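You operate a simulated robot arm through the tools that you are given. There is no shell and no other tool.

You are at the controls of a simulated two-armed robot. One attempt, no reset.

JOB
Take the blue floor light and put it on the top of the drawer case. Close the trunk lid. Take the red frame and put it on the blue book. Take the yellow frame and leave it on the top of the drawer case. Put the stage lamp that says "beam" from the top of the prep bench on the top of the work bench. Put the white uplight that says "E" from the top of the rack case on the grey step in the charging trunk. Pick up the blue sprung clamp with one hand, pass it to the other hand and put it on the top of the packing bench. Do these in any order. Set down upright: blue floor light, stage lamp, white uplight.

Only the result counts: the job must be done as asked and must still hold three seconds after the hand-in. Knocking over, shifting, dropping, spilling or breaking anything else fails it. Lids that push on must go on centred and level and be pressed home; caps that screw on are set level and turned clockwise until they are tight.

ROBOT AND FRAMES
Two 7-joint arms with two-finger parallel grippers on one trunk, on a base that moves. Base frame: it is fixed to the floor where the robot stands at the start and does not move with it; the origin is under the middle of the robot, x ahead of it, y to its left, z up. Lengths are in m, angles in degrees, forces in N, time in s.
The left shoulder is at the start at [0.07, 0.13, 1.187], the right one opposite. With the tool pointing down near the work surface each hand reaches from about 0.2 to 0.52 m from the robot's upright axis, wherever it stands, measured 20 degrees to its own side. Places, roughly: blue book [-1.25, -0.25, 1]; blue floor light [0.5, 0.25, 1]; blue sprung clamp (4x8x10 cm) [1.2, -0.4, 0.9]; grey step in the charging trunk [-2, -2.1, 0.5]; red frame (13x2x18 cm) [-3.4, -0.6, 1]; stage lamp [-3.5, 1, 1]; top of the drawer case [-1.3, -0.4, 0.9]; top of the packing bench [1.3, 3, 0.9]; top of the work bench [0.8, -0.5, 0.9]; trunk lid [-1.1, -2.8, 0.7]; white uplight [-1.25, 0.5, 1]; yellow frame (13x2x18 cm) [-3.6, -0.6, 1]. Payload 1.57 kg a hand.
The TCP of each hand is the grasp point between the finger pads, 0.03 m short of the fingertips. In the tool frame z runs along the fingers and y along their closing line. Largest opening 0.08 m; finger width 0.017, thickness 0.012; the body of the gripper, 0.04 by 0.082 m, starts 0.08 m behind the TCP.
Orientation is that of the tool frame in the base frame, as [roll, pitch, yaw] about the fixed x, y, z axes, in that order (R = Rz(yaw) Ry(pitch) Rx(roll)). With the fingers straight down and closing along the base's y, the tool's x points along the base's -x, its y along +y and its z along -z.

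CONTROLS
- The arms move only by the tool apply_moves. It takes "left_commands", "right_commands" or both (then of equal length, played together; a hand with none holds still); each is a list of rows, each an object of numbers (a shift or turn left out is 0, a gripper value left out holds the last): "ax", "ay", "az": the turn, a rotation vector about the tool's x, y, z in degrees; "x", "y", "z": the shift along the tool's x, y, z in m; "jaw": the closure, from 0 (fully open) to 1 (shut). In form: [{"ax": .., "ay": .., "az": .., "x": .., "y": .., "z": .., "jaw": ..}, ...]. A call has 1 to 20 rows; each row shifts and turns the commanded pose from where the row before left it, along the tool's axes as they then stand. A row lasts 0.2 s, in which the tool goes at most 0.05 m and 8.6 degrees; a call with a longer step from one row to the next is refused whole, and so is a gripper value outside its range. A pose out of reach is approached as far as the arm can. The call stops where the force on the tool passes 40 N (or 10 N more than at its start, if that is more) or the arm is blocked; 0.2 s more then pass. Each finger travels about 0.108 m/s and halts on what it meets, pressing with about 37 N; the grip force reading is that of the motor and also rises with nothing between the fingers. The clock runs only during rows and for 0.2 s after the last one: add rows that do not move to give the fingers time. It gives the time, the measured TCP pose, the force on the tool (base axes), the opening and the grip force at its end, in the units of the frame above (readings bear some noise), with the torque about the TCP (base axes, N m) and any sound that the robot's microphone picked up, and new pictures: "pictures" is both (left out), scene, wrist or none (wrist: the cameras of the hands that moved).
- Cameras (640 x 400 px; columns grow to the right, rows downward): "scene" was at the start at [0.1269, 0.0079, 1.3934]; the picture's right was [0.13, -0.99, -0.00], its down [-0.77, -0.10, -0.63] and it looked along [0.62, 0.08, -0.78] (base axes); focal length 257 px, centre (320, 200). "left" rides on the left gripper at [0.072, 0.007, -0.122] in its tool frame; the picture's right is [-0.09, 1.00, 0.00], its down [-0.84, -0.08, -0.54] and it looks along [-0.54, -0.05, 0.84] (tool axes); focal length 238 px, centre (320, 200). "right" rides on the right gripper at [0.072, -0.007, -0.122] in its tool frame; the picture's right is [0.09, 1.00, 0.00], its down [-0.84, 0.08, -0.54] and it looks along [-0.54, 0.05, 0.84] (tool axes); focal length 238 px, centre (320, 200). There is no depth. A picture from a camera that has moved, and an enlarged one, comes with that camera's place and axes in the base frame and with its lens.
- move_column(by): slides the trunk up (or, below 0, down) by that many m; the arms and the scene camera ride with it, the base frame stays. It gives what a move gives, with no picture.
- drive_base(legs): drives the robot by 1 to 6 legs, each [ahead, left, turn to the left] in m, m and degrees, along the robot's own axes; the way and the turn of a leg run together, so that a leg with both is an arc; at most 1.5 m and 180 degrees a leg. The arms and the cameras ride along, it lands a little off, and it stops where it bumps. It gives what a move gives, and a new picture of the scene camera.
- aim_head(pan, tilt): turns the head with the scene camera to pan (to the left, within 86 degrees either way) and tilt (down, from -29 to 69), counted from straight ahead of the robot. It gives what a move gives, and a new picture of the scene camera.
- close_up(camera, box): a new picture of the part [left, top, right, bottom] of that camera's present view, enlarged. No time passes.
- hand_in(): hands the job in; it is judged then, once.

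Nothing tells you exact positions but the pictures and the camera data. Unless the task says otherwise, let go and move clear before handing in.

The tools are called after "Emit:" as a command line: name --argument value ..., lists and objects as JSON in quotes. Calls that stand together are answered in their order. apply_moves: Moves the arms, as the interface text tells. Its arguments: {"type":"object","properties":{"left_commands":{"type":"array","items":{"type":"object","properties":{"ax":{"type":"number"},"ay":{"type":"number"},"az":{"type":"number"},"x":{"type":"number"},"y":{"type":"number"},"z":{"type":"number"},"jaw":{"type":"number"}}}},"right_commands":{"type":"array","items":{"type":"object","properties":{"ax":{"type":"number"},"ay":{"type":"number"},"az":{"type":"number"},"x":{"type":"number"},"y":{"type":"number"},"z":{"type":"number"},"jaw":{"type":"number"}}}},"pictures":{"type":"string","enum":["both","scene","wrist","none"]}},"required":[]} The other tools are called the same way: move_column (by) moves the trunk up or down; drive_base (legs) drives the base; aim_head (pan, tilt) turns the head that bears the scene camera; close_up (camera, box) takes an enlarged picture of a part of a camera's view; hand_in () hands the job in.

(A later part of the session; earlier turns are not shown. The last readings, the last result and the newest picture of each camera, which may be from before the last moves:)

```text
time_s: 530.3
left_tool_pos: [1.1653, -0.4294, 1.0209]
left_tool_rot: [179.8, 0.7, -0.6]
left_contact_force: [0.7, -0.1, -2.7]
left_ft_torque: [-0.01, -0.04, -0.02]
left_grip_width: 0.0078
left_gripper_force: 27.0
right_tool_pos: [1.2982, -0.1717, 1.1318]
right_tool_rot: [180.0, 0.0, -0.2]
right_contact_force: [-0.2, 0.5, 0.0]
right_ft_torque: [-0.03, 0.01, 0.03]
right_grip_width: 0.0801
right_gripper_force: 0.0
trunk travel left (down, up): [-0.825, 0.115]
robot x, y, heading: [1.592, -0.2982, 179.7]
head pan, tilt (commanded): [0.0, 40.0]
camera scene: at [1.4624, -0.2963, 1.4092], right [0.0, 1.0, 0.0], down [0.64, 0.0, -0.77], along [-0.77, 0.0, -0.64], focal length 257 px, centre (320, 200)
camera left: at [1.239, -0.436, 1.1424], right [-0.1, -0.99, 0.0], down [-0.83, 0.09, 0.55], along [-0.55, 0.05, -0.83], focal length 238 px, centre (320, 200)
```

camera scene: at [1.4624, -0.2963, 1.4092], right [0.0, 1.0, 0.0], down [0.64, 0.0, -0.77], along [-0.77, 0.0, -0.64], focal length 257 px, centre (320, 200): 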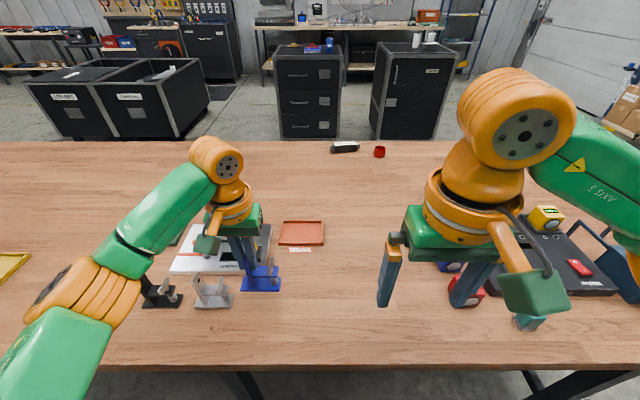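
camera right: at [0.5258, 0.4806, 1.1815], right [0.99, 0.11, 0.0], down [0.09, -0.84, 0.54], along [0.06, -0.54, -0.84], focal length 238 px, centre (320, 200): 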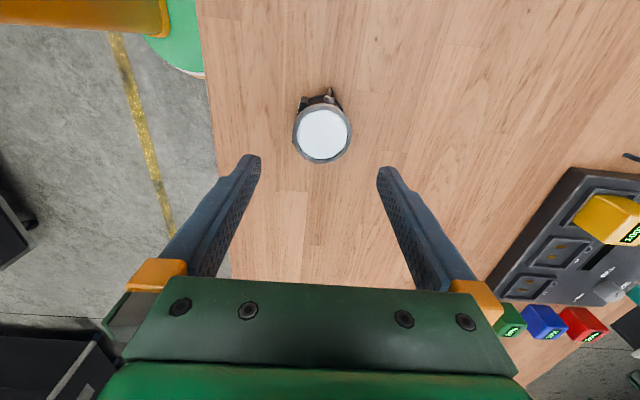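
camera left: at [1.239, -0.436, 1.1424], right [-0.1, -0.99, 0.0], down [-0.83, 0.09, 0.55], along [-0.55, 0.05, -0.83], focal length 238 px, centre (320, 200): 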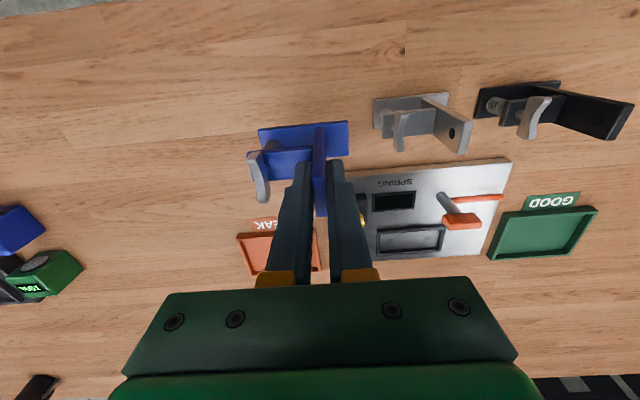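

The clamp is held by the left hand. Raising it, then backing away from the bench for the handover.

Emit:
apply_moves --left_commands '[{"z": -0.015}, {"z": -0.02}, {"z": -0.02}, {"z": -0.02, "x": 0.01}, {"z": -0.01, "x": 0.02}, {"x": 0.025}, {"x": 0.025}, {"x": 0.02}, {}]' --pictures "none"

Emit:
drive_base --legs '[[-0.17, 0, 0]]'

Emit:
apply_moves --left_commands '[{"y": -0.02}, {"y": -0.03}, {"y": -0.03}, {}]' --pictures "both"

```text
time_s: 532.3
left_tool_pos: [1.2673, -0.4287, 1.1046]
left_tool_rot: [180.0, 0.6, -0.5]
left_contact_force: [-0.2, 0.0, -2.7]
left_ft_torque: [-0.04, -0.02, 0.01]
left_grip_width: 0.0078
left_gripper_force: 26.9
right_tool_pos: [1.2976, -0.1709, 1.1316]
right_tool_rot: [180.0, 0.0, -0.3]
right_contact_force: [0.4, 0.4, -0.7]
right_ft_torque: [0.02, 0.0, 0.0]
right_grip_width: 0.0797
right_gripper_force: 0.2
trunk travel left (down, up): [-0.825, 0.115]
robot x, y, heading: [1.5974, -0.2912, 180.0]
head pan, tilt (commanded): [0.0, 40.0]
```

```text
time_s: 533.8
left_tool_pos: [1.4311, -0.4291, 1.1035]
left_tool_rot: [179.9, 0.4, -0.6]
left_contact_force: [-0.3, 0.1, -1.6]
left_ft_torque: [-0.01, -0.03, 0.01]
left_grip_width: 0.0079
left_gripper_force: 26.5
right_tool_pos: [1.4601, -0.1711, 1.1303]
right_tool_rot: [-180.0, -0.2, -0.4]
right_contact_force: [-0.1, -0.8, -0.4]
right_ft_torque: [-0.03, 0.02, -0.02]
right_grip_width: 0.0802
right_gripper_force: 0.1
trunk travel left (down, up): [-0.825, 0.115]
robot x, y, heading: [1.7654, -0.2927, 179.7]
head pan, tilt (commanded): [0.0, 40.0]
camera scene: at [1.6256, -0.2967, 1.4087], right [0.0, 1.0, 0.0], down [0.65, 0.0, -0.76], along [-0.76, 0.0, -0.65], focal length 257 px, centre (320, 200)
```

scene: 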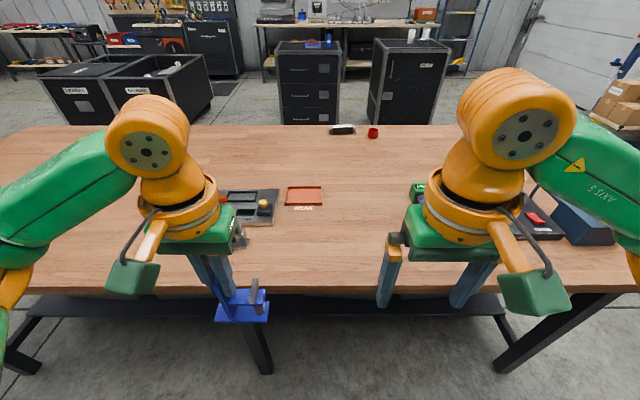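

```text
time_s: 534.8
left_tool_pos: [1.4348, -0.3478, 1.1046]
left_tool_rot: [180.0, 0.6, -0.6]
left_contact_force: [-0.3, 0.0, -2.1]
left_ft_torque: [-0.03, 0.04, -0.03]
left_grip_width: 0.0077
left_gripper_force: 26.7
right_tool_pos: [1.4639, -0.1714, 1.1319]
right_tool_rot: [179.9, 0.0, -0.3]
right_contact_force: [0.1, -0.2, 0.3]
right_ft_torque: [-0.01, -0.02, 0.02]
right_grip_width: 0.0799
right_gripper_force: 0.0
trunk travel left (down, up): [-0.825, 0.115]
robot x, y, heading: [1.7651, -0.2981, 179.6]
head pan, tilt (commanded): [0.0, 40.0]
camera scene: at [1.63, -0.2972, 1.4092], right [0.0, 1.0, 0.0], down [0.64, 0.0, -0.77], along [-0.77, 0.0, -0.64], focal length 257 px, centre (320, 200)
camera left: at [1.5082, -0.3546, 1.2257], right [-0.1, -0.99, 0.0], down [-0.83, 0.09, 0.55], along [-0.55, 0.05, -0.83], focal length 238 px, centre (320, 200)
```

scene: 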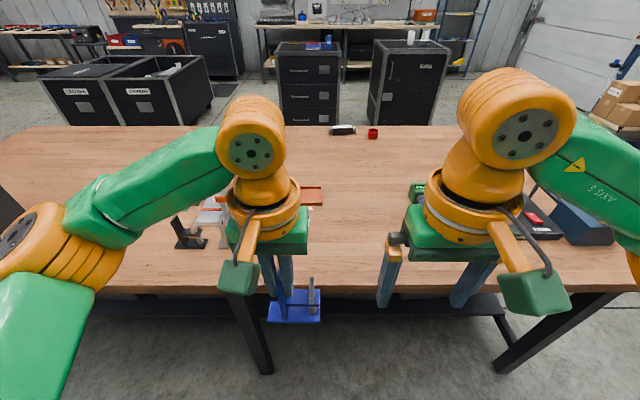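
left: 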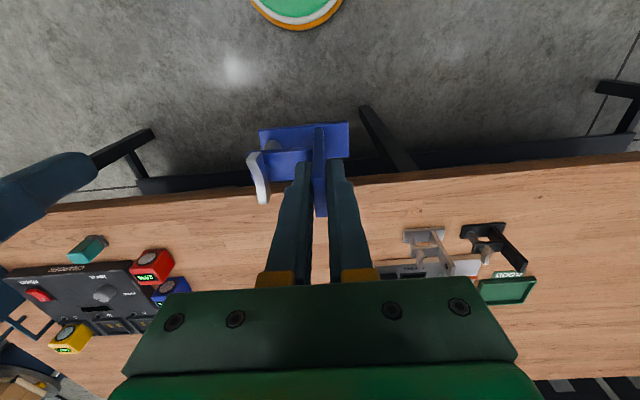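

Clamp is at front centre. Now orienting the right hand: leaning in from the right (fingers pointing left and 30° down), jaws opening front-to-back.

Emit:
apply_moves --right_commands '[{"ax": -8, "y": -0.01}, {"ax": -8, "y": -0.01}, {"ax": -8}, {"ax": -8}, {"ax": -8}, {"ax": -8}, {"ax": -8}, {"ax": -4}, {}]' --pictures "scene"

Emit:
apply_moves --right_commands '[{"az": 8.2}, {"az": 8.2}, {"az": 8.2}, {"az": 8.2}, {"az": 8.2}, {"az": 8.2}, {"az": 8.2}, {"az": 8.2}, {"az": 8.2}, {"az": 8.2}, {"az": 8.0}, {}]' --pictures "both"

```text
time_s: 536.8
left_tool_pos: [1.4342, -0.3486, 1.1044]
left_tool_rot: [180.0, 0.6, -0.4]
left_contact_force: [0.2, 0.3, -1.8]
left_ft_torque: [-0.01, 0.0, 0.01]
left_grip_width: 0.008
left_gripper_force: 26.8
right_tool_pos: [1.4645, -0.1517, 1.1304]
right_tool_rot: [119.9, -0.1, -0.2]
right_contact_force: [-0.2, 0.1, -0.1]
right_ft_torque: [0.0, 0.0, 0.01]
right_grip_width: 0.0801
right_gripper_force: 0.1
trunk travel left (down, up): [-0.825, 0.115]
robot x, y, heading: [1.7677, -0.2951, 179.6]
head pan, tilt (commanded): [0.0, 40.0]
camera scene: at [1.6296, -0.2967, 1.4092], right [0.0, 1.0, 0.0], down [0.64, 0.0, -0.77], along [-0.77, 0.0, -0.64], focal length 257 px, centre (320, 200)
```

scene: 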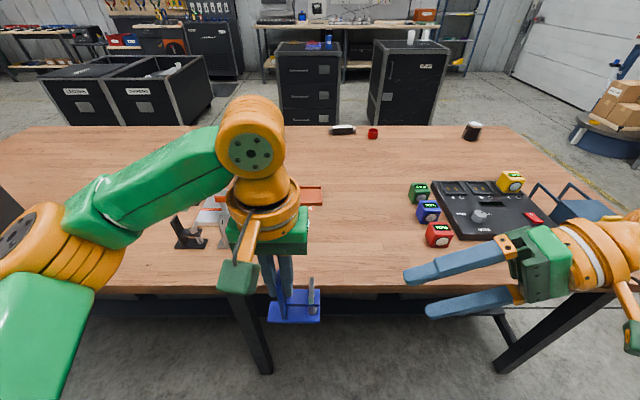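

```text
time_s: 539.4
left_tool_pos: [1.4344, -0.3472, 1.1041]
left_tool_rot: [180.0, 0.6, -0.5]
left_contact_force: [0.1, -0.7, -2.0]
left_ft_torque: [0.0, -0.01, 0.04]
left_grip_width: 0.0077
left_gripper_force: 26.8
right_tool_pos: [1.4652, -0.151, 1.1292]
right_tool_rot: [-179.8, -60.0, -90.6]
right_contact_force: [0.3, 0.2, -0.5]
right_ft_torque: [-0.03, 0.02, 0.02]
right_grip_width: 0.08
right_gripper_force: 0.0
trunk travel left (down, up): [-0.825, 0.115]
robot x, y, heading: [1.7633, -0.2936, 179.7]
head pan, tilt (commanded): [0.0, 40.0]
camera scene: at [1.6297, -0.2965, 1.4092], right [0.0, 1.0, 0.0], down [0.64, 0.0, -0.77], along [-0.77, 0.0, -0.64], focal length 257 px, centre (320, 200)
camera right: at [1.4721, -0.0818, 1.2531], right [-1.0, -0.04, 0.08], down [-0.07, 0.89, -0.45], along [-0.05, -0.46, -0.89], focal length 238 px, centre (320, 200)
```

scene: 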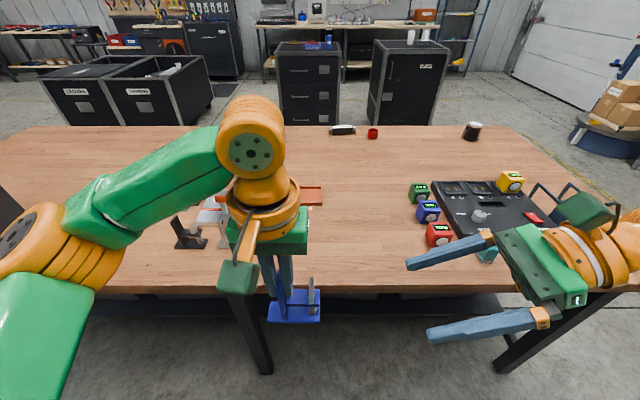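
right: 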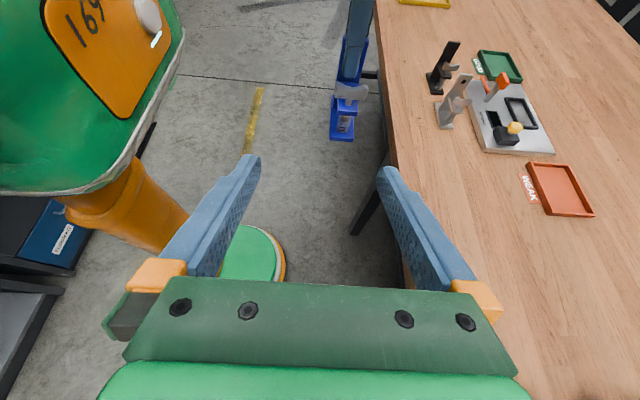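

The right hand is oriented as planned. Moving it beside the clamp at arm-plate height first.

Emit:
apply_moves --right_commands '[{"x": -0.0107, "y": 0.0108, "z": 0.0252}, {"x": -0.0107, "y": 0.0108, "z": 0.0252}, {"x": -0.0107, "y": 0.0109, "z": 0.0251}, {}]' --pictures "both"

Emit:
close_up --camera "scene" --box '[220, 200, 460, 380]'

Emit:
close_up --camera "right" --box '[200, 60, 440, 260]'

```text
time_s: 540.4
left_tool_pos: [1.4349, -0.3467, 1.1043]
left_tool_rot: [180.0, 0.7, -0.4]
left_contact_force: [0.3, 0.0, -1.8]
left_ft_torque: [-0.04, 0.06, 0.01]
left_grip_width: 0.0079
left_gripper_force: 27.4
right_tool_pos: [1.4303, -0.1987, 1.0637]
right_tool_rot: [180.0, -60.1, -90.3]
right_contact_force: [0.3, 0.5, 0.6]
right_ft_torque: [0.03, -0.03, -0.02]
right_grip_width: 0.0798
right_gripper_force: 0.2
trunk travel left (down, up): [-0.825, 0.115]
robot x, y, heading: [1.7611, -0.295, 179.8]
head pan, tilt (commanded): [0.0, 40.0]
camera scene: at [1.6299, -0.2963, 1.4092], right [0.0, 1.0, 0.0], down [0.64, 0.0, -0.77], along [-0.77, 0.0, -0.64], focal length 257 px, centre (320, 200)
camera right: at [1.4386, -0.131, 1.1875], right [-1.0, -0.04, 0.08], down [-0.07, 0.89, -0.45], along [-0.05, -0.46, -0.89], focal length 238 px, centre (320, 200)
```

scene: 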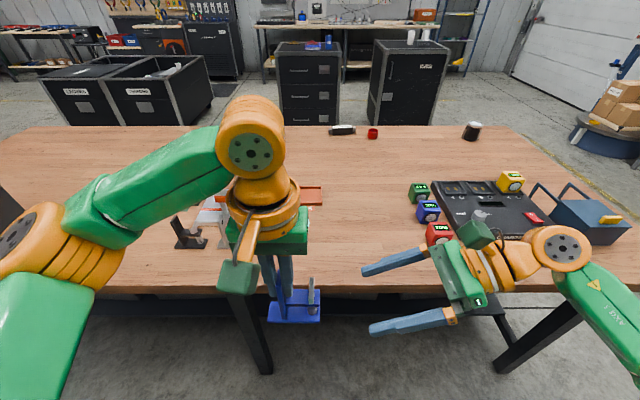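
right: 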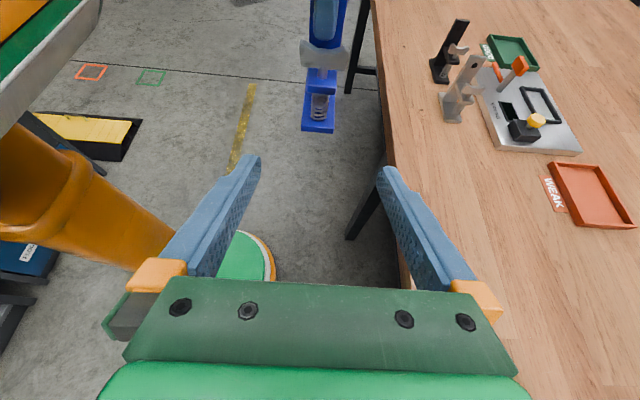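

```text
2.22 times, centred on (340, 290) of scene
camera zoom: at [1.6299, -0.2963, 1.4092], right [0.0, 1.0, 0.0], down [0.64, 0.0, -0.77], along [-0.77, 0.0, -0.64], focal length 571 px, centre (276, 0)
```

zoom: 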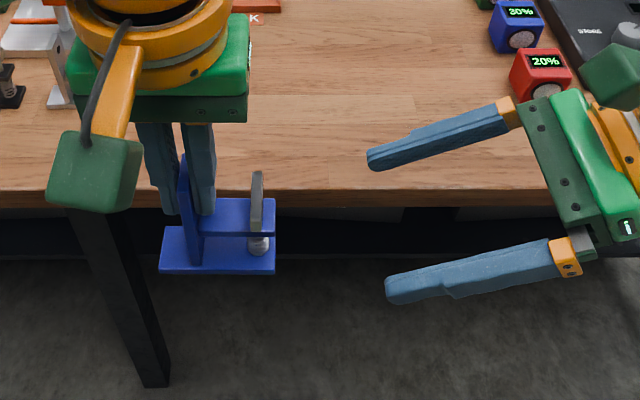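

```text
2.00 times, centred on (320, 160) of right
camera zoom: at [1.4386, -0.131, 1.1875], right [-1.0, -0.04, 0.08], down [-0.07, 0.89, -0.45], along [-0.05, -0.46, -0.89], focal length 477 px, centre (320, 280)
```

zoom: 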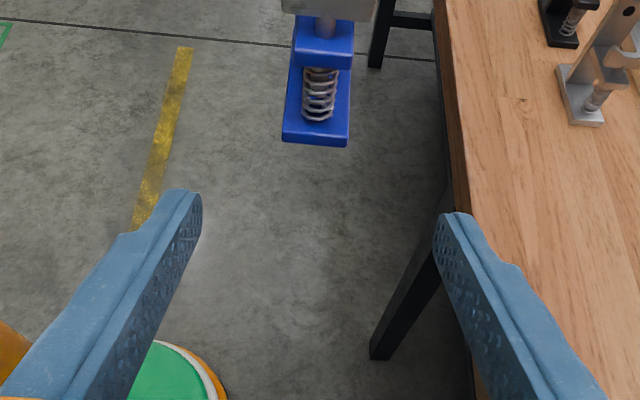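

The clamp's right end is centred between the right fingers. Sliding in to straddle the arm plate.

Emit:
apply_moves --right_commands '[{"x": 0.0106, "z": 0.0184}, {"x": 0.0106, "z": 0.0184}, {"x": 0.0106, "z": 0.0184}, {"x": 0.0106, "z": 0.0184}, {"x": 0.0096, "z": 0.0166}, {}]' --pictures "both"

Emit:
close_up --camera "scene" --box '[220, 200, 460, 380]'

Emit:
close_up --camera "right" --box '[200, 100, 440, 300]'

```text
time_s: 541.8
left_tool_pos: [1.4348, -0.3472, 1.1052]
left_tool_rot: [179.9, 0.6, -0.6]
left_contact_force: [-0.1, 0.5, -2.7]
left_ft_torque: [0.0, -0.01, 0.01]
left_grip_width: 0.0079
left_gripper_force: 26.8
right_tool_pos: [1.4322, -0.3052, 1.0653]
right_tool_rot: [-179.9, -59.9, -90.3]
right_contact_force: [-0.2, 0.7, 0.0]
right_ft_torque: [-0.03, 0.01, -0.02]
right_grip_width: 0.0798
right_gripper_force: 0.1
trunk travel left (down, up): [-0.825, 0.115]
robot x, y, heading: [1.7661, -0.2931, 179.7]
head pan, tilt (commanded): [0.0, 40.0]
camera scene: at [1.6298, -0.2961, 1.4092], right [0.0, 1.0, 0.0], down [0.64, 0.0, -0.77], along [-0.77, 0.0, -0.64], focal length 257 px, centre (320, 200)
camera right: at [1.4394, -0.2359, 1.1887], right [-1.0, -0.04, 0.08], down [-0.07, 0.89, -0.45], along [-0.05, -0.46, -0.89], focal length 238 px, centre (320, 200)
```

scene: 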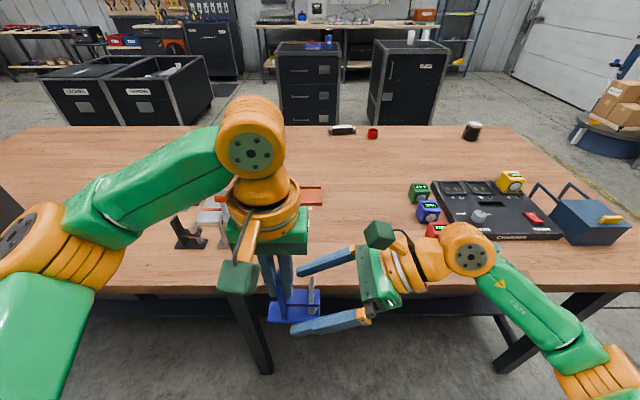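
right: 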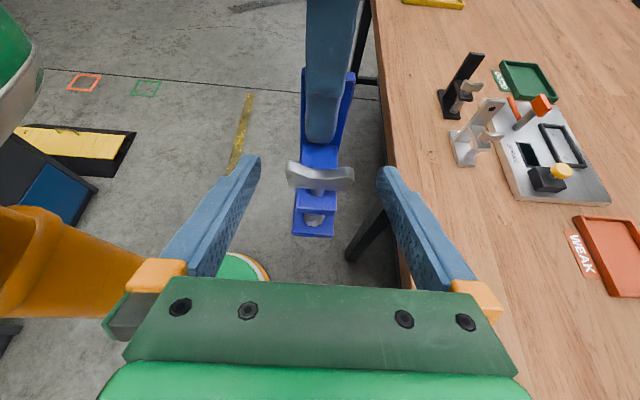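

```text
2.22 times, centred on (340, 290) of scene
camera zoom: at [1.6298, -0.2961, 1.4092], right [0.0, 1.0, 0.0], down [0.64, 0.0, -0.77], along [-0.77, 0.0, -0.64], focal length 571 px, centre (276, 0)
```

zoom: 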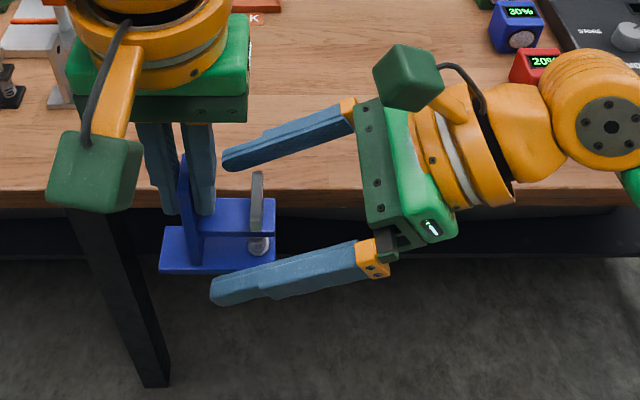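

```text
2.00 times, centred on (320, 200) of right
camera zoom: at [1.4394, -0.2359, 1.1887], right [-1.0, -0.04, 0.08], down [-0.07, 0.89, -0.45], along [-0.05, -0.46, -0.89], focal length 477 px, centre (320, 200)
```

zoom: 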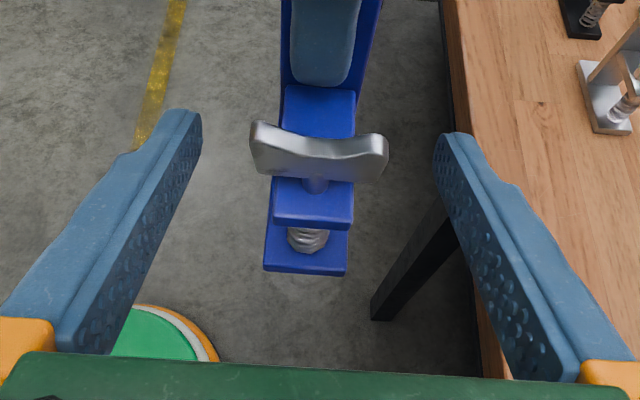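

The lever's T-bar is wide, so I'll grip the arm plate just below it: lower 5 mm, then close gently.

Emit:
apply_moves --right_commands '[{"x": -0.0043, "z": 0.0025, "y": -0.002}, {}, {"jaw": 0.6}, {"jaw": 0.6}, {}]' --pictures "wrist"

Emit:
close_up --camera "right" --box '[200, 100, 440, 300]'

```text
time_s: 543.0
left_tool_pos: [1.4357, -0.3477, 1.1037]
left_tool_rot: [179.8, 0.6, -0.6]
left_contact_force: [5.1, 0.6, 0.3]
left_ft_torque: [0.0, -0.18, -0.14]
left_grip_width: 0.0077
left_gripper_force: 26.6
right_tool_pos: [1.4333, -0.305, 1.06]
right_tool_rot: [-180.0, -60.0, -90.4]
right_contact_force: [-5.1, -1.2, -0.6]
right_ft_torque: [0.06, -0.06, -0.09]
right_grip_width: 0.0349
right_gripper_force: 37.2
trunk travel left (down, up): [-0.825, 0.115]
robot x, y, heading: [1.7643, -0.2923, 179.7]
head pan, tilt (commanded): [0.0, 40.0]
camera right: at [1.4412, -0.2364, 1.1841], right [-1.0, -0.04, 0.08], down [-0.07, 0.89, -0.45], along [-0.05, -0.46, -0.89], focal length 238 px, centre (320, 200)
```

right: 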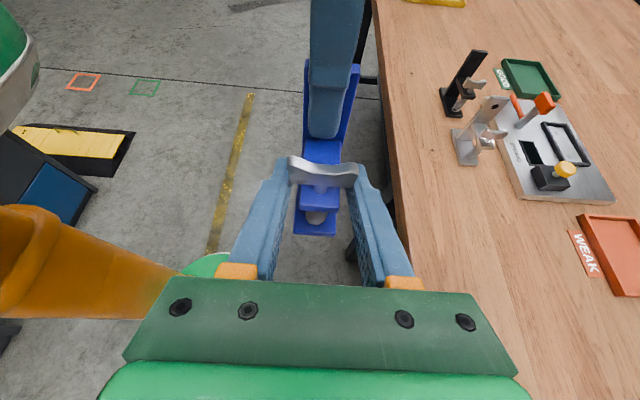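

```text
2.00 times, centred on (320, 200) of right
camera zoom: at [1.4412, -0.2364, 1.1841], right [-1.0, -0.04, 0.08], down [-0.07, 0.89, -0.45], along [-0.05, -0.46, -0.89], focal length 477 px, centre (320, 200)
```

zoom: 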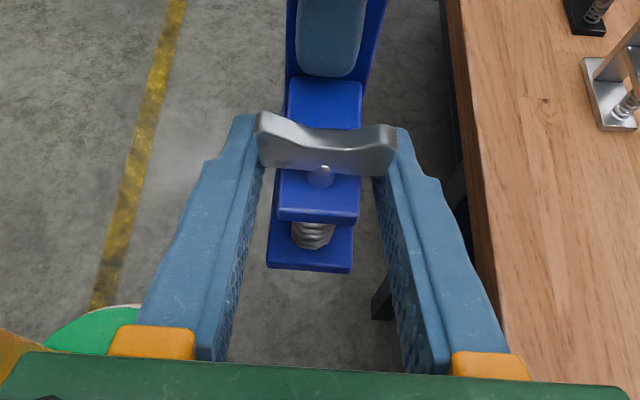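

The right fingers closed on the lever's T-bar (35 mm). I'll reopen, raise 2 cm so the pads cover the T-bar properly, and grip it there.

Emit:
apply_moves --right_commands '[{"jaw": 0}, {"jaw": 0}, {"x": 0.0087, "z": -0.005}, {"x": 0.0087, "z": -0.005}, {}]' --pictures "both"

Emit:
close_up --camera "scene" --box '[240, 240, 400, 360]'

Emit:
close_up --camera "right" --box '[240, 120, 400, 260]'

```text
time_s: 544.1
left_tool_pos: [1.435, -0.3479, 1.1053]
left_tool_rot: [179.9, 0.6, -0.5]
left_contact_force: [0.3, 0.4, -1.5]
left_ft_torque: [-0.07, 0.0, 0.01]
left_grip_width: 0.008
left_gripper_force: 26.7
right_tool_pos: [1.4343, -0.3047, 1.0802]
right_tool_rot: [-179.9, -60.0, -90.3]
right_contact_force: [-0.1, -0.5, -0.3]
right_ft_torque: [-0.01, 0.0, 0.0]
right_grip_width: 0.0797
right_gripper_force: 0.1
trunk travel left (down, up): [-0.825, 0.115]
robot x, y, heading: [1.7661, -0.2907, 179.6]
head pan, tilt (commanded): [0.0, 40.0]
camera scene: at [1.6297, -0.2965, 1.4092], right [0.0, 1.0, 0.0], down [0.64, 0.0, -0.77], along [-0.77, 0.0, -0.64], focal length 257 px, centre (320, 200)
camera right: at [1.4414, -0.2351, 1.2032], right [-1.0, -0.04, 0.08], down [-0.07, 0.89, -0.45], along [-0.05, -0.46, -0.89], focal length 238 px, centre (320, 200)
```

scene: 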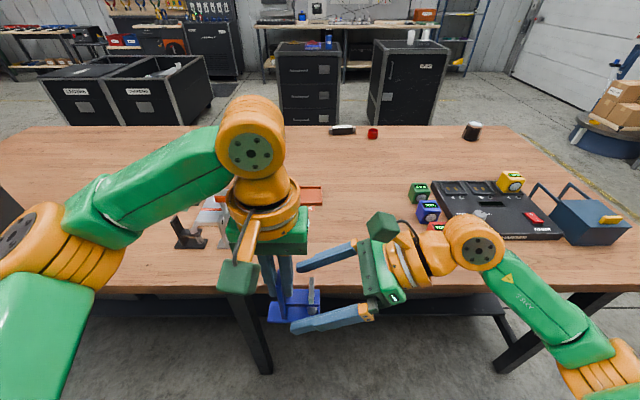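
right: 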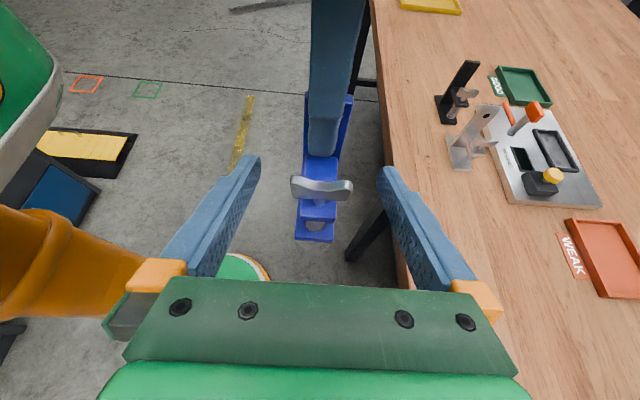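

```text
3.33 times, centred on (320, 300) of scene
camera zoom: at [1.6297, -0.2965, 1.4092], right [0.0, 1.0, 0.0], down [0.64, 0.0, -0.77], along [-0.77, 0.0, -0.64], focal length 857 px, centre (320, -133)
```

zoom: 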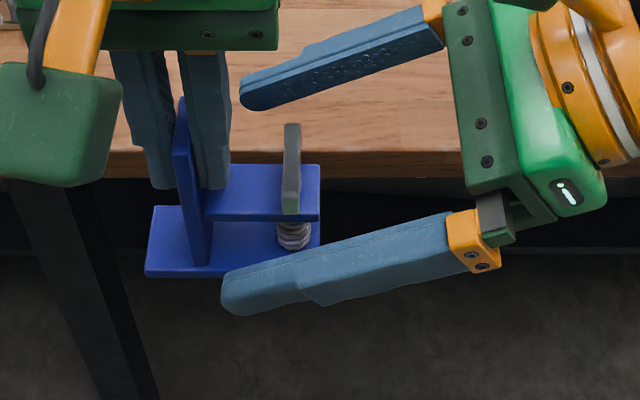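

```text
2.86 times, centred on (320, 190) of right
camera zoom: at [1.4414, -0.2351, 1.2032], right [-1.0, -0.04, 0.08], down [-0.07, 0.89, -0.45], along [-0.05, -0.46, -0.89], focal length 681 px, centre (320, 229)
```

zoom: 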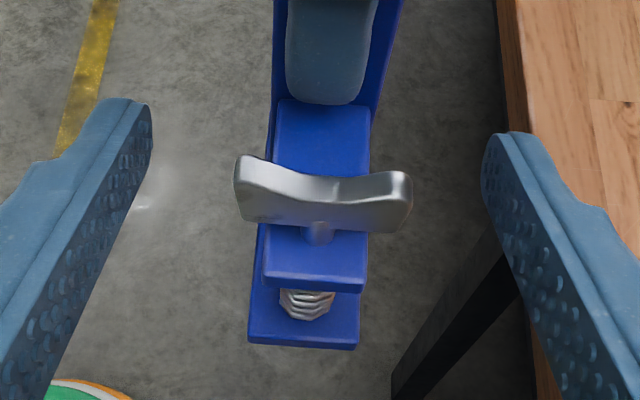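

T-bar centred. Closing the right hand on it.

Emit:
apply_moves --right_commands '[{"jaw": 1}, {"jaw": 1}, {"jaw": 1}, {}]' --pictures "wrist"

Emit:
close_up --camera "right" --box '[240, 120, 400, 260]'

Emit:
close_up --camera "scene" --box '[240, 240, 400, 360]'

```text
time_s: 545.1
left_tool_pos: [1.4357, -0.3483, 1.1041]
left_tool_rot: [179.9, 0.6, -0.6]
left_contact_force: [7.0, 1.2, -2.0]
left_ft_torque: [0.0, -0.18, -0.18]
left_grip_width: 0.0077
left_gripper_force: 26.8
right_tool_pos: [1.4334, -0.305, 1.0792]
right_tool_rot: [180.0, -60.0, -90.3]
right_contact_force: [-7.4, -1.2, -0.2]
right_ft_torque: [0.07, -0.02, -0.12]
right_grip_width: 0.0355
right_gripper_force: 37.0
trunk travel left (down, up): [-0.825, 0.115]
robot x, y, heading: [1.7637, -0.293, 179.8]
head pan, tilt (commanded): [0.0, 40.0]
camera right: at [1.4412, -0.2351, 1.2031], right [-1.0, -0.04, 0.08], down [-0.07, 0.89, -0.45], along [-0.05, -0.46, -0.89], focal length 238 px, centre (320, 200)
```

right: 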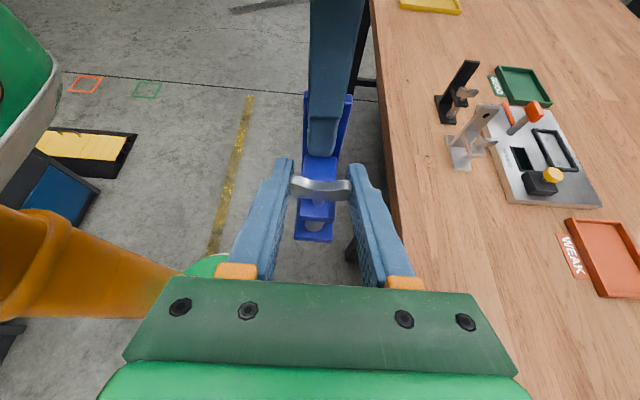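

```text
2.86 times, centred on (320, 190) of right
camera zoom: at [1.4412, -0.2351, 1.2031], right [-1.0, -0.04, 0.08], down [-0.07, 0.89, -0.45], along [-0.05, -0.46, -0.89], focal length 681 px, centre (320, 229)
```

zoom: 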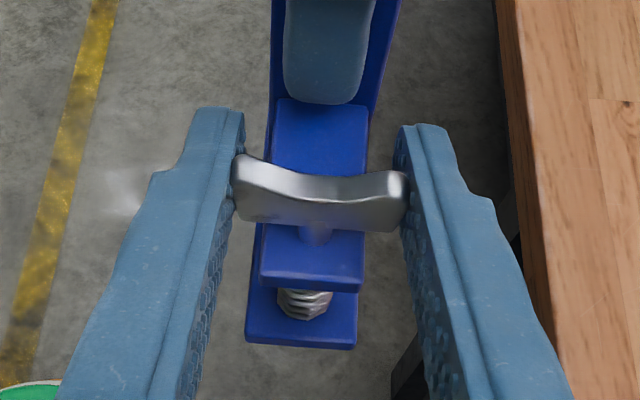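

```text
3.33 times, centred on (320, 300) of scene
camera zoom: at [1.6297, -0.2965, 1.4092], right [0.0, 1.0, 0.0], down [0.64, 0.0, -0.77], along [-0.77, 0.0, -0.64], focal length 857 px, centre (320, -133)
```

zoom: 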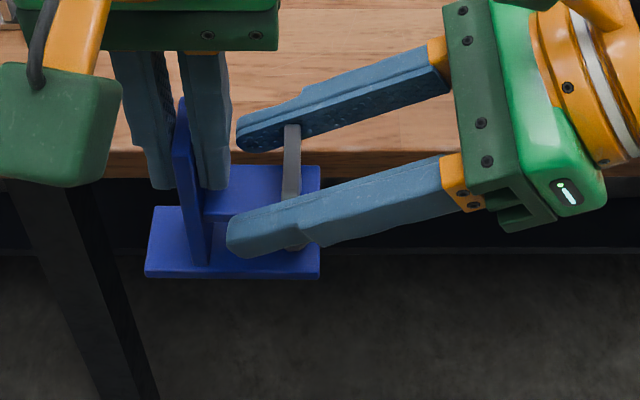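

The right hand holds the T-bar at 35.5 mm. I'll relax the small internal force and loosen the left just a little as a safety cage to test the right-hand grip.

Emit:
apply_moves --right_commands '[{"y": 0.001}, {}, {}, {}, {}]' --left_commands '[{}, {}, {"jaw": 0.8}, {"jaw": 0.8}, {}]' --pictures "both"

Emit:
close_up --camera "right" --box '[240, 120, 400, 260]'

Emit:
close_up --camera "scene" --box '[240, 240, 400, 360]'

```text
time_s: 546.4
left_tool_pos: [1.4344, -0.3467, 1.1051]
left_tool_rot: [179.8, 0.6, -0.5]
left_contact_force: [0.0, 0.2, 0.4]
left_ft_torque: [0.0, 0.02, -0.02]
left_grip_width: 0.0156
left_gripper_force: 0.0
right_tool_pos: [1.4316, -0.3042, 1.08]
right_tool_rot: [180.0, -60.0, -90.3]
right_contact_force: [-0.3, 0.4, 0.0]
right_ft_torque: [0.07, -0.03, -0.01]
right_grip_width: 0.0357
right_gripper_force: 37.5
trunk travel left (down, up): [-0.825, 0.115]
robot x, y, heading: [1.7639, -0.2942, 179.6]
head pan, tilt (commanded): [0.0, 40.0]
camera scene: at [1.6297, -0.2965, 1.4092], right [0.0, 1.0, 0.0], down [0.64, 0.0, -0.77], along [-0.77, 0.0, -0.64], focal length 257 px, centre (320, 200)
camera right: at [1.4401, -0.2352, 1.2033], right [-1.0, -0.04, 0.08], down [-0.07, 0.89, -0.45], along [-0.05, -0.46, -0.89], focal length 238 px, centre (320, 200)
camera left: at [1.5079, -0.3544, 1.2257], right [-0.1, -0.99, 0.0], down [-0.83, 0.09, 0.55], along [-0.55, 0.05, -0.83], focal length 238 px, centre (320, 200)
```

scene: 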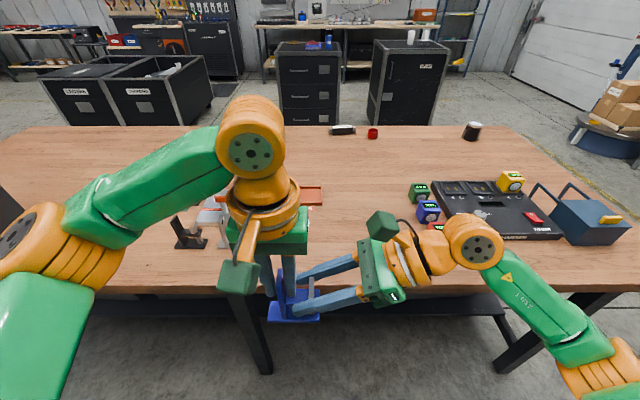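
right: 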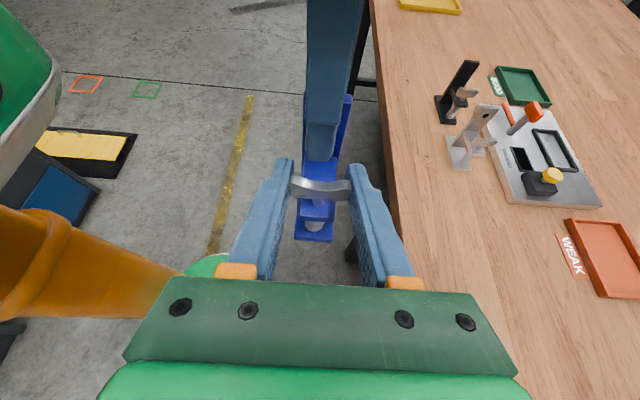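
left: 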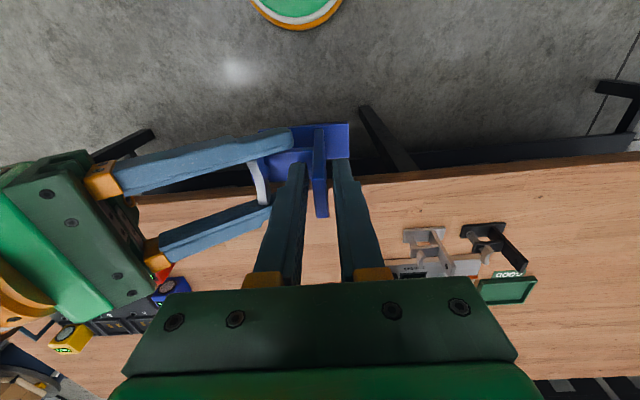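

```text
2.86 times, centred on (320, 190) of right
camera zoom: at [1.4401, -0.2352, 1.2033], right [-1.0, -0.04, 0.08], down [-0.07, 0.89, -0.45], along [-0.05, -0.46, -0.89], focal length 681 px, centre (320, 229)
```

zoom: 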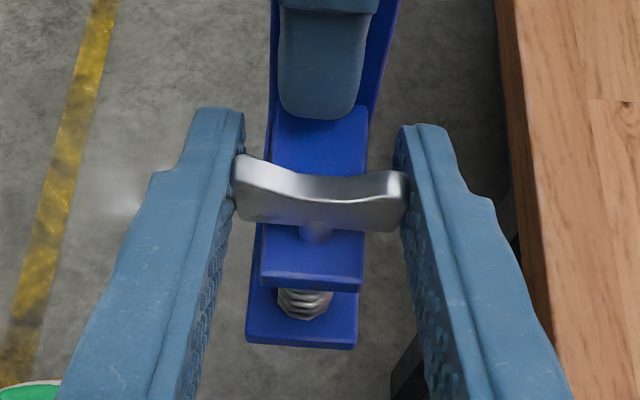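

```text
3.33 times, centred on (320, 300) of scene
camera zoom: at [1.6297, -0.2965, 1.4092], right [0.0, 1.0, 0.0], down [0.64, 0.0, -0.77], along [-0.77, 0.0, -0.64], focal length 857 px, centre (320, -133)
```

zoom: 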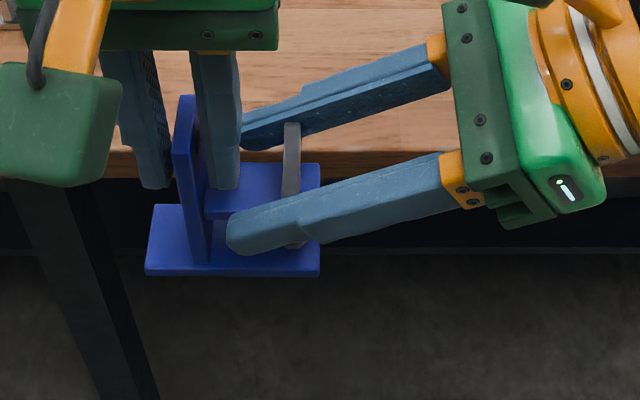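

The clamp stays put in the right hand. Opening the left a bit more and lifting it away.

Emit:
apply_moves --left_commands '[{"jaw": 0.68}, {"jaw": 0.68}, {}]' --right_commands '[{}, {}, {}]' --pictures "none"

Emit:
apply_moves --left_commands '[{"z": -0.015}, {"z": -0.02}, {"z": -0.02}, {"z": -0.02}, {}]' --right_commands '[{}, {}, {}, {}, {}]' --pictures "scene"

Emit:
close_up --camera "scene" --box '[240, 240, 400, 360]'

```text
time_s: 547.1
left_tool_pos: [1.4361, -0.3474, 1.1048]
left_tool_rot: [179.9, 0.6, -0.5]
left_contact_force: [0.8, -0.2, -0.5]
left_ft_torque: [0.02, -0.01, 0.05]
left_grip_width: 0.0259
left_gripper_force: 0.0
right_tool_pos: [1.432, -0.3044, 1.0802]
right_tool_rot: [180.0, -60.0, -90.3]
right_contact_force: [-0.2, -0.6, -0.5]
right_ft_torque: [0.04, -0.02, 0.01]
right_grip_width: 0.0354
right_gripper_force: 37.4
trunk travel left (down, up): [-0.825, 0.115]
robot x, y, heading: [1.7644, -0.2979, 179.8]
head pan, tilt (commanded): [0.0, 40.0]
```

```text
time_s: 548.4
left_tool_pos: [1.4368, -0.3477, 1.1806]
left_tool_rot: [179.9, 0.6, -0.6]
left_contact_force: [1.3, 0.0, 0.2]
left_ft_torque: [-0.03, 0.0, 0.05]
left_grip_width: 0.0256
left_gripper_force: 0.1
right_tool_pos: [1.433, -0.305, 1.0802]
right_tool_rot: [180.0, -60.0, -90.3]
right_contact_force: [0.6, -0.7, -0.3]
right_ft_torque: [0.04, 0.03, 0.0]
right_grip_width: 0.0355
right_gripper_force: 36.5
trunk travel left (down, up): [-0.825, 0.115]
robot x, y, heading: [1.762, -0.2969, 179.7]
head pan, tilt (commanded): [0.0, 40.0]
camera scene: at [1.6296, -0.2966, 1.4092], right [0.0, 1.0, 0.0], down [0.64, 0.0, -0.77], along [-0.77, 0.0, -0.64], focal length 257 px, centre (320, 200)
```

scene: 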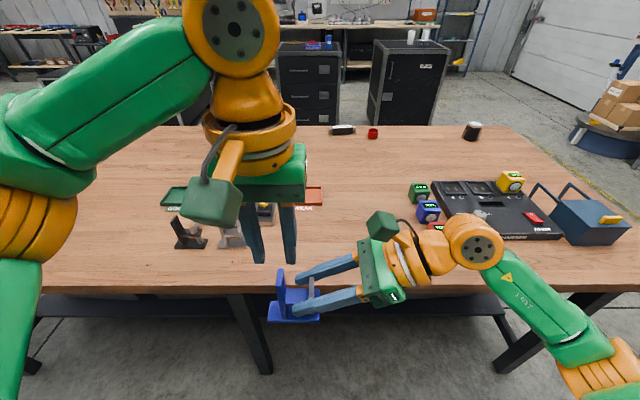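

```text
3.33 times, centred on (320, 300) of scene
camera zoom: at [1.6296, -0.2966, 1.4092], right [0.0, 1.0, 0.0], down [0.64, 0.0, -0.77], along [-0.77, 0.0, -0.64], focal length 857 px, centre (320, -133)
```

zoom: 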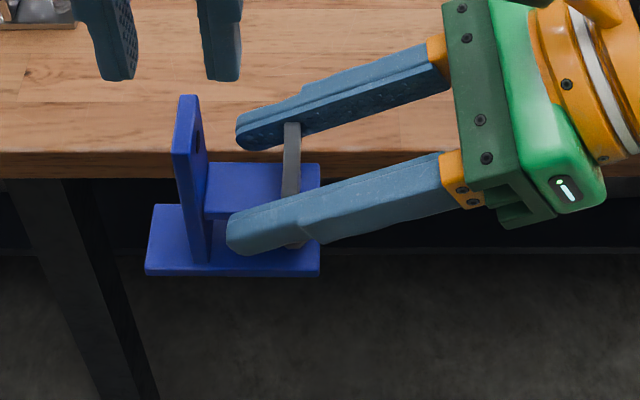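

Handover complete: the right hand alone holds the clamp, steady and level. Tucking the left hand away and driving back north toward the packing bench.

Emit:
apply_moves --left_commands '[{"z": -0.02, "y": 0.02}, {"y": 0.03}, {"y": 0.03}, {"y": 0.03, "x": 0.02}, {"x": 0.03}, {}]' --right_commands '[{}, {}, {}, {}, {}, {}]' --pictures "none"

Emit:
drive_base --legs '[[0, -0.95, 0], [0, -0.95, 0], [0, 0, -89.7]]'

Emit:
aim_head --pan 0 --tilt 22

```text
time_s: 549.8
left_tool_pos: [1.4853, -0.4589, 1.1989]
left_tool_rot: [179.9, 0.5, -0.7]
left_contact_force: [-0.3, 0.4, -0.4]
left_ft_torque: [0.01, -0.04, 0.04]
left_grip_width: 0.0259
left_gripper_force: 0.0
right_tool_pos: [1.4317, -0.3025, 1.0802]
right_tool_rot: [-179.9, -60.0, -90.4]
right_contact_force: [-0.6, 0.2, 0.0]
right_ft_torque: [0.09, 0.02, -0.01]
right_grip_width: 0.0355
right_gripper_force: 37.5
trunk travel left (down, up): [-0.825, 0.115]
robot x, y, heading: [1.7643, -0.2978, 179.8]
head pan, tilt (commanded): [0.0, 40.0]
```

```text
time_s: 563.0
left_tool_pos: [1.6062, 1.8745, 1.2009]
left_tool_rot: [179.9, 0.7, -90.7]
left_contact_force: [-0.6, 0.2, -0.7]
left_ft_torque: [0.02, 0.01, -0.01]
left_grip_width: 0.0256
left_gripper_force: 0.1
right_tool_pos: [1.7608, 1.9271, 1.0803]
right_tool_rot: [179.9, -59.9, 179.5]
right_contact_force: [0.1, 0.6, -0.6]
right_ft_torque: [0.01, -0.08, 0.0]
right_grip_width: 0.0356
right_gripper_force: 37.1
trunk travel left (down, up): [-0.825, 0.115]
robot x, y, heading: [1.7671, 1.5945, 89.8]
head pan, tilt (commanded): [0.0, 40.0]
camera scene: at [1.7707, 1.7295, 1.4092], right [1.0, -0.01, 0.0], down [0.0, -0.64, -0.77], along [0.01, 0.77, -0.64], focal length 257 px, centre (320, 200)
```

scene: 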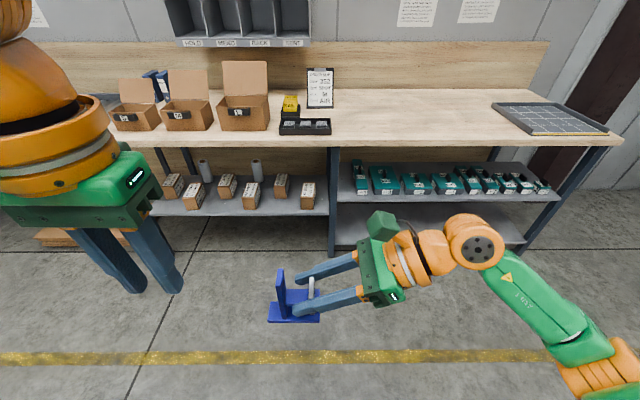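

```text
time_s: 563.9
left_tool_pos: [1.606, 1.8755, 1.1994]
left_tool_rot: [179.9, 0.6, -90.7]
left_contact_force: [-0.4, 0.1, -0.3]
left_ft_torque: [0.01, -0.01, -0.02]
left_grip_width: 0.0256
left_gripper_force: 0.1
right_tool_pos: [1.7621, 1.926, 1.0791]
right_tool_rot: [-179.9, -59.9, 179.6]
right_contact_force: [0.6, 0.3, -1.2]
right_ft_torque: [0.0, -0.06, -0.02]
right_grip_width: 0.0354
right_gripper_force: 37.0
trunk travel left (down, up): [-0.825, 0.115]
robot x, y, heading: [1.7666, 1.5952, 89.5]
head pan, tilt (commanded): [0.0, 22.0]
camera scene: at [1.771, 1.7373, 1.4373], right [1.0, -0.01, 0.0], down [0.0, -0.38, -0.93], along [0.01, 0.93, -0.38], focal length 257 px, centre (320, 200)
```

scene: 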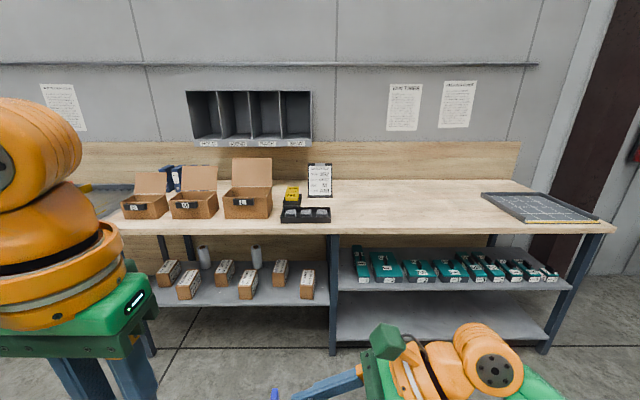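

The packing bench has a free area right of centre (x≈1.87–2.45). I'll line up there and approach.

Emit:
drive_base --legs '[[0, -0.3, 0.4], [0.6, 0, 0]]'

Emit:
aim_head --pan 0 --tilt 45

```text
time_s: 568.9
left_tool_pos: [1.9028, 2.474, 1.1996]
left_tool_rot: [179.8, 0.7, -90.0]
left_contact_force: [-0.8, -0.4, -0.6]
left_ft_torque: [0.02, -0.02, -0.04]
left_grip_width: 0.0256
left_gripper_force: 0.1
right_tool_pos: [2.0551, 2.5272, 1.0795]
right_tool_rot: [179.9, -60.0, -179.7]
right_contact_force: [-0.1, -0.1, 0.1]
right_ft_torque: [-0.03, -0.07, -0.07]
right_grip_width: 0.0355
right_gripper_force: 37.1
trunk travel left (down, up): [-0.825, 0.115]
robot x, y, heading: [2.0651, 2.197, 90.2]
head pan, tilt (commanded): [0.0, 22.0]
camera scene: at [2.0689, 2.3374, 1.4375], right [1.0, 0.01, 0.0], down [0.0, -0.37, -0.93], along [-0.01, 0.93, -0.37], focal length 257 px, centre (320, 200)
```

scene: 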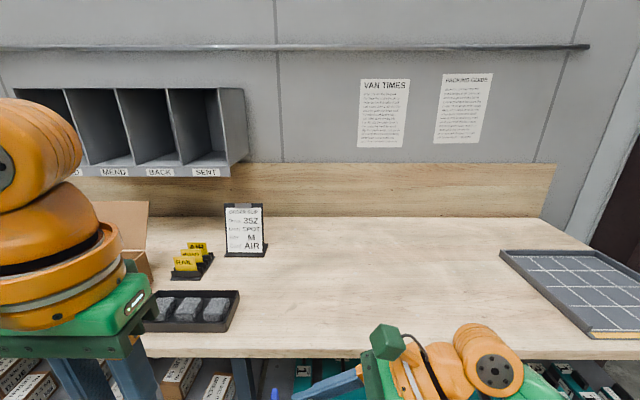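

```text
time_s: 569.8
left_tool_pos: [1.9032, 2.4743, 1.1988]
left_tool_rot: [179.8, 0.6, -90.0]
left_contact_force: [-0.4, 0.8, 0.0]
left_ft_torque: [-0.03, -0.02, -0.05]
left_grip_width: 0.0257
left_gripper_force: 0.0
right_tool_pos: [2.0551, 2.5285, 1.0802]
right_tool_rot: [-180.0, -60.0, -179.8]
right_contact_force: [0.4, 0.1, -0.4]
right_ft_torque: [0.0, -0.03, 0.03]
right_grip_width: 0.0356
right_gripper_force: 36.6
trunk travel left (down, up): [-0.825, 0.115]
robot x, y, heading: [2.0676, 2.1977, 90.6]
head pan, tilt (commanded): [0.0, 45.0]
camera scene: at [2.069, 2.3278, 1.402], right [1.0, 0.01, 0.0], down [0.0, -0.71, -0.71], along [0.0, 0.71, -0.71], focal length 257 px, centre (320, 200)
```

scene: 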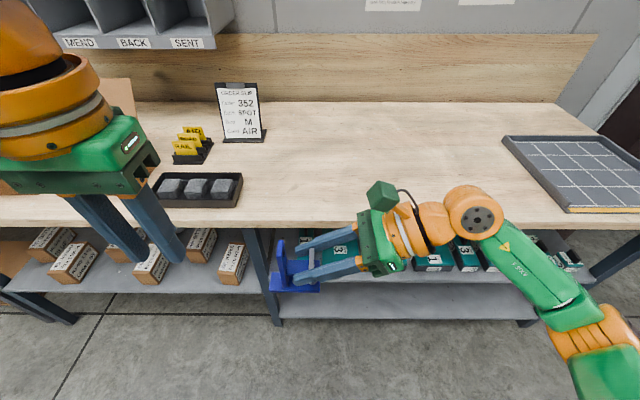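

The bench top is about z≈0.889 with front edge y≈2.75. Moving in 24 cm.

Emit:
drive_base --legs '[[0.24, 0, -0.5]]'

Emit:
close_up --camera "scene" --box '[200, 130, 440, 320]'

```text
time_s: 571.5
left_tool_pos: [1.9043, 2.7093, 1.2]
left_tool_rot: [179.9, 0.8, -90.5]
left_contact_force: [-0.5, 0.8, 0.5]
left_ft_torque: [0.0, -0.01, 0.03]
left_grip_width: 0.0257
left_gripper_force: 0.0
right_tool_pos: [2.0573, 2.7632, 1.0813]
right_tool_rot: [179.7, -60.0, -179.9]
right_contact_force: [0.0, 0.2, -1.8]
right_ft_torque: [-0.01, -0.05, -0.01]
right_grip_width: 0.0355
right_gripper_force: 37.5
trunk travel left (down, up): [-0.825, 0.115]
robot x, y, heading: [2.0672, 2.4342, 90.0]
head pan, tilt (commanded): [0.0, 45.0]
camera scene: at [2.0693, 2.561, 1.4023], right [1.0, 0.0, 0.0], down [0.0, -0.71, -0.71], along [0.0, 0.71, -0.71], focal length 257 px, centre (320, 200)
```

scene: 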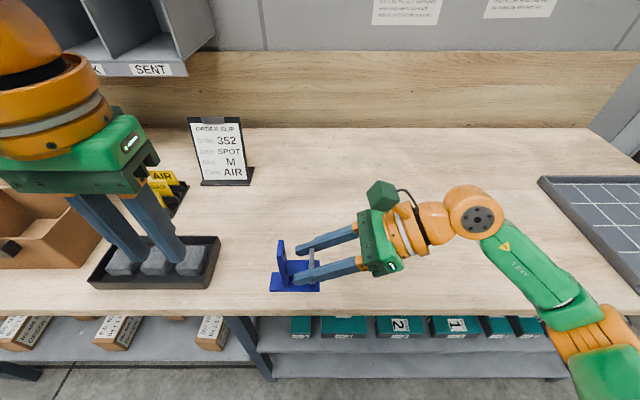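

```text
2.11 times, centred on (320, 225) of scene
camera zoom: at [2.0693, 2.561, 1.4023], right [1.0, 0.0, 0.0], down [0.0, -0.71, -0.71], along [0.0, 0.71, -0.71], focal length 541 px, centre (320, 147)
```

zoom: 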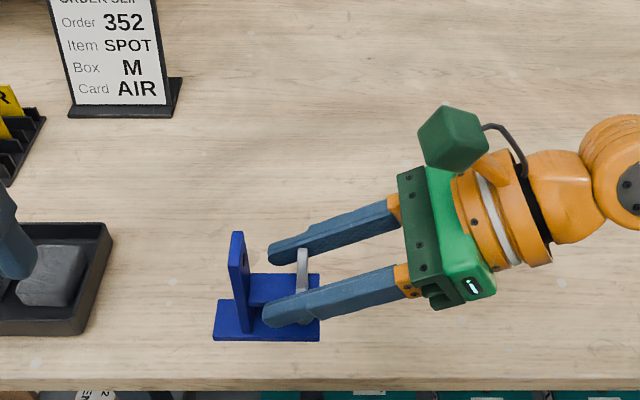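

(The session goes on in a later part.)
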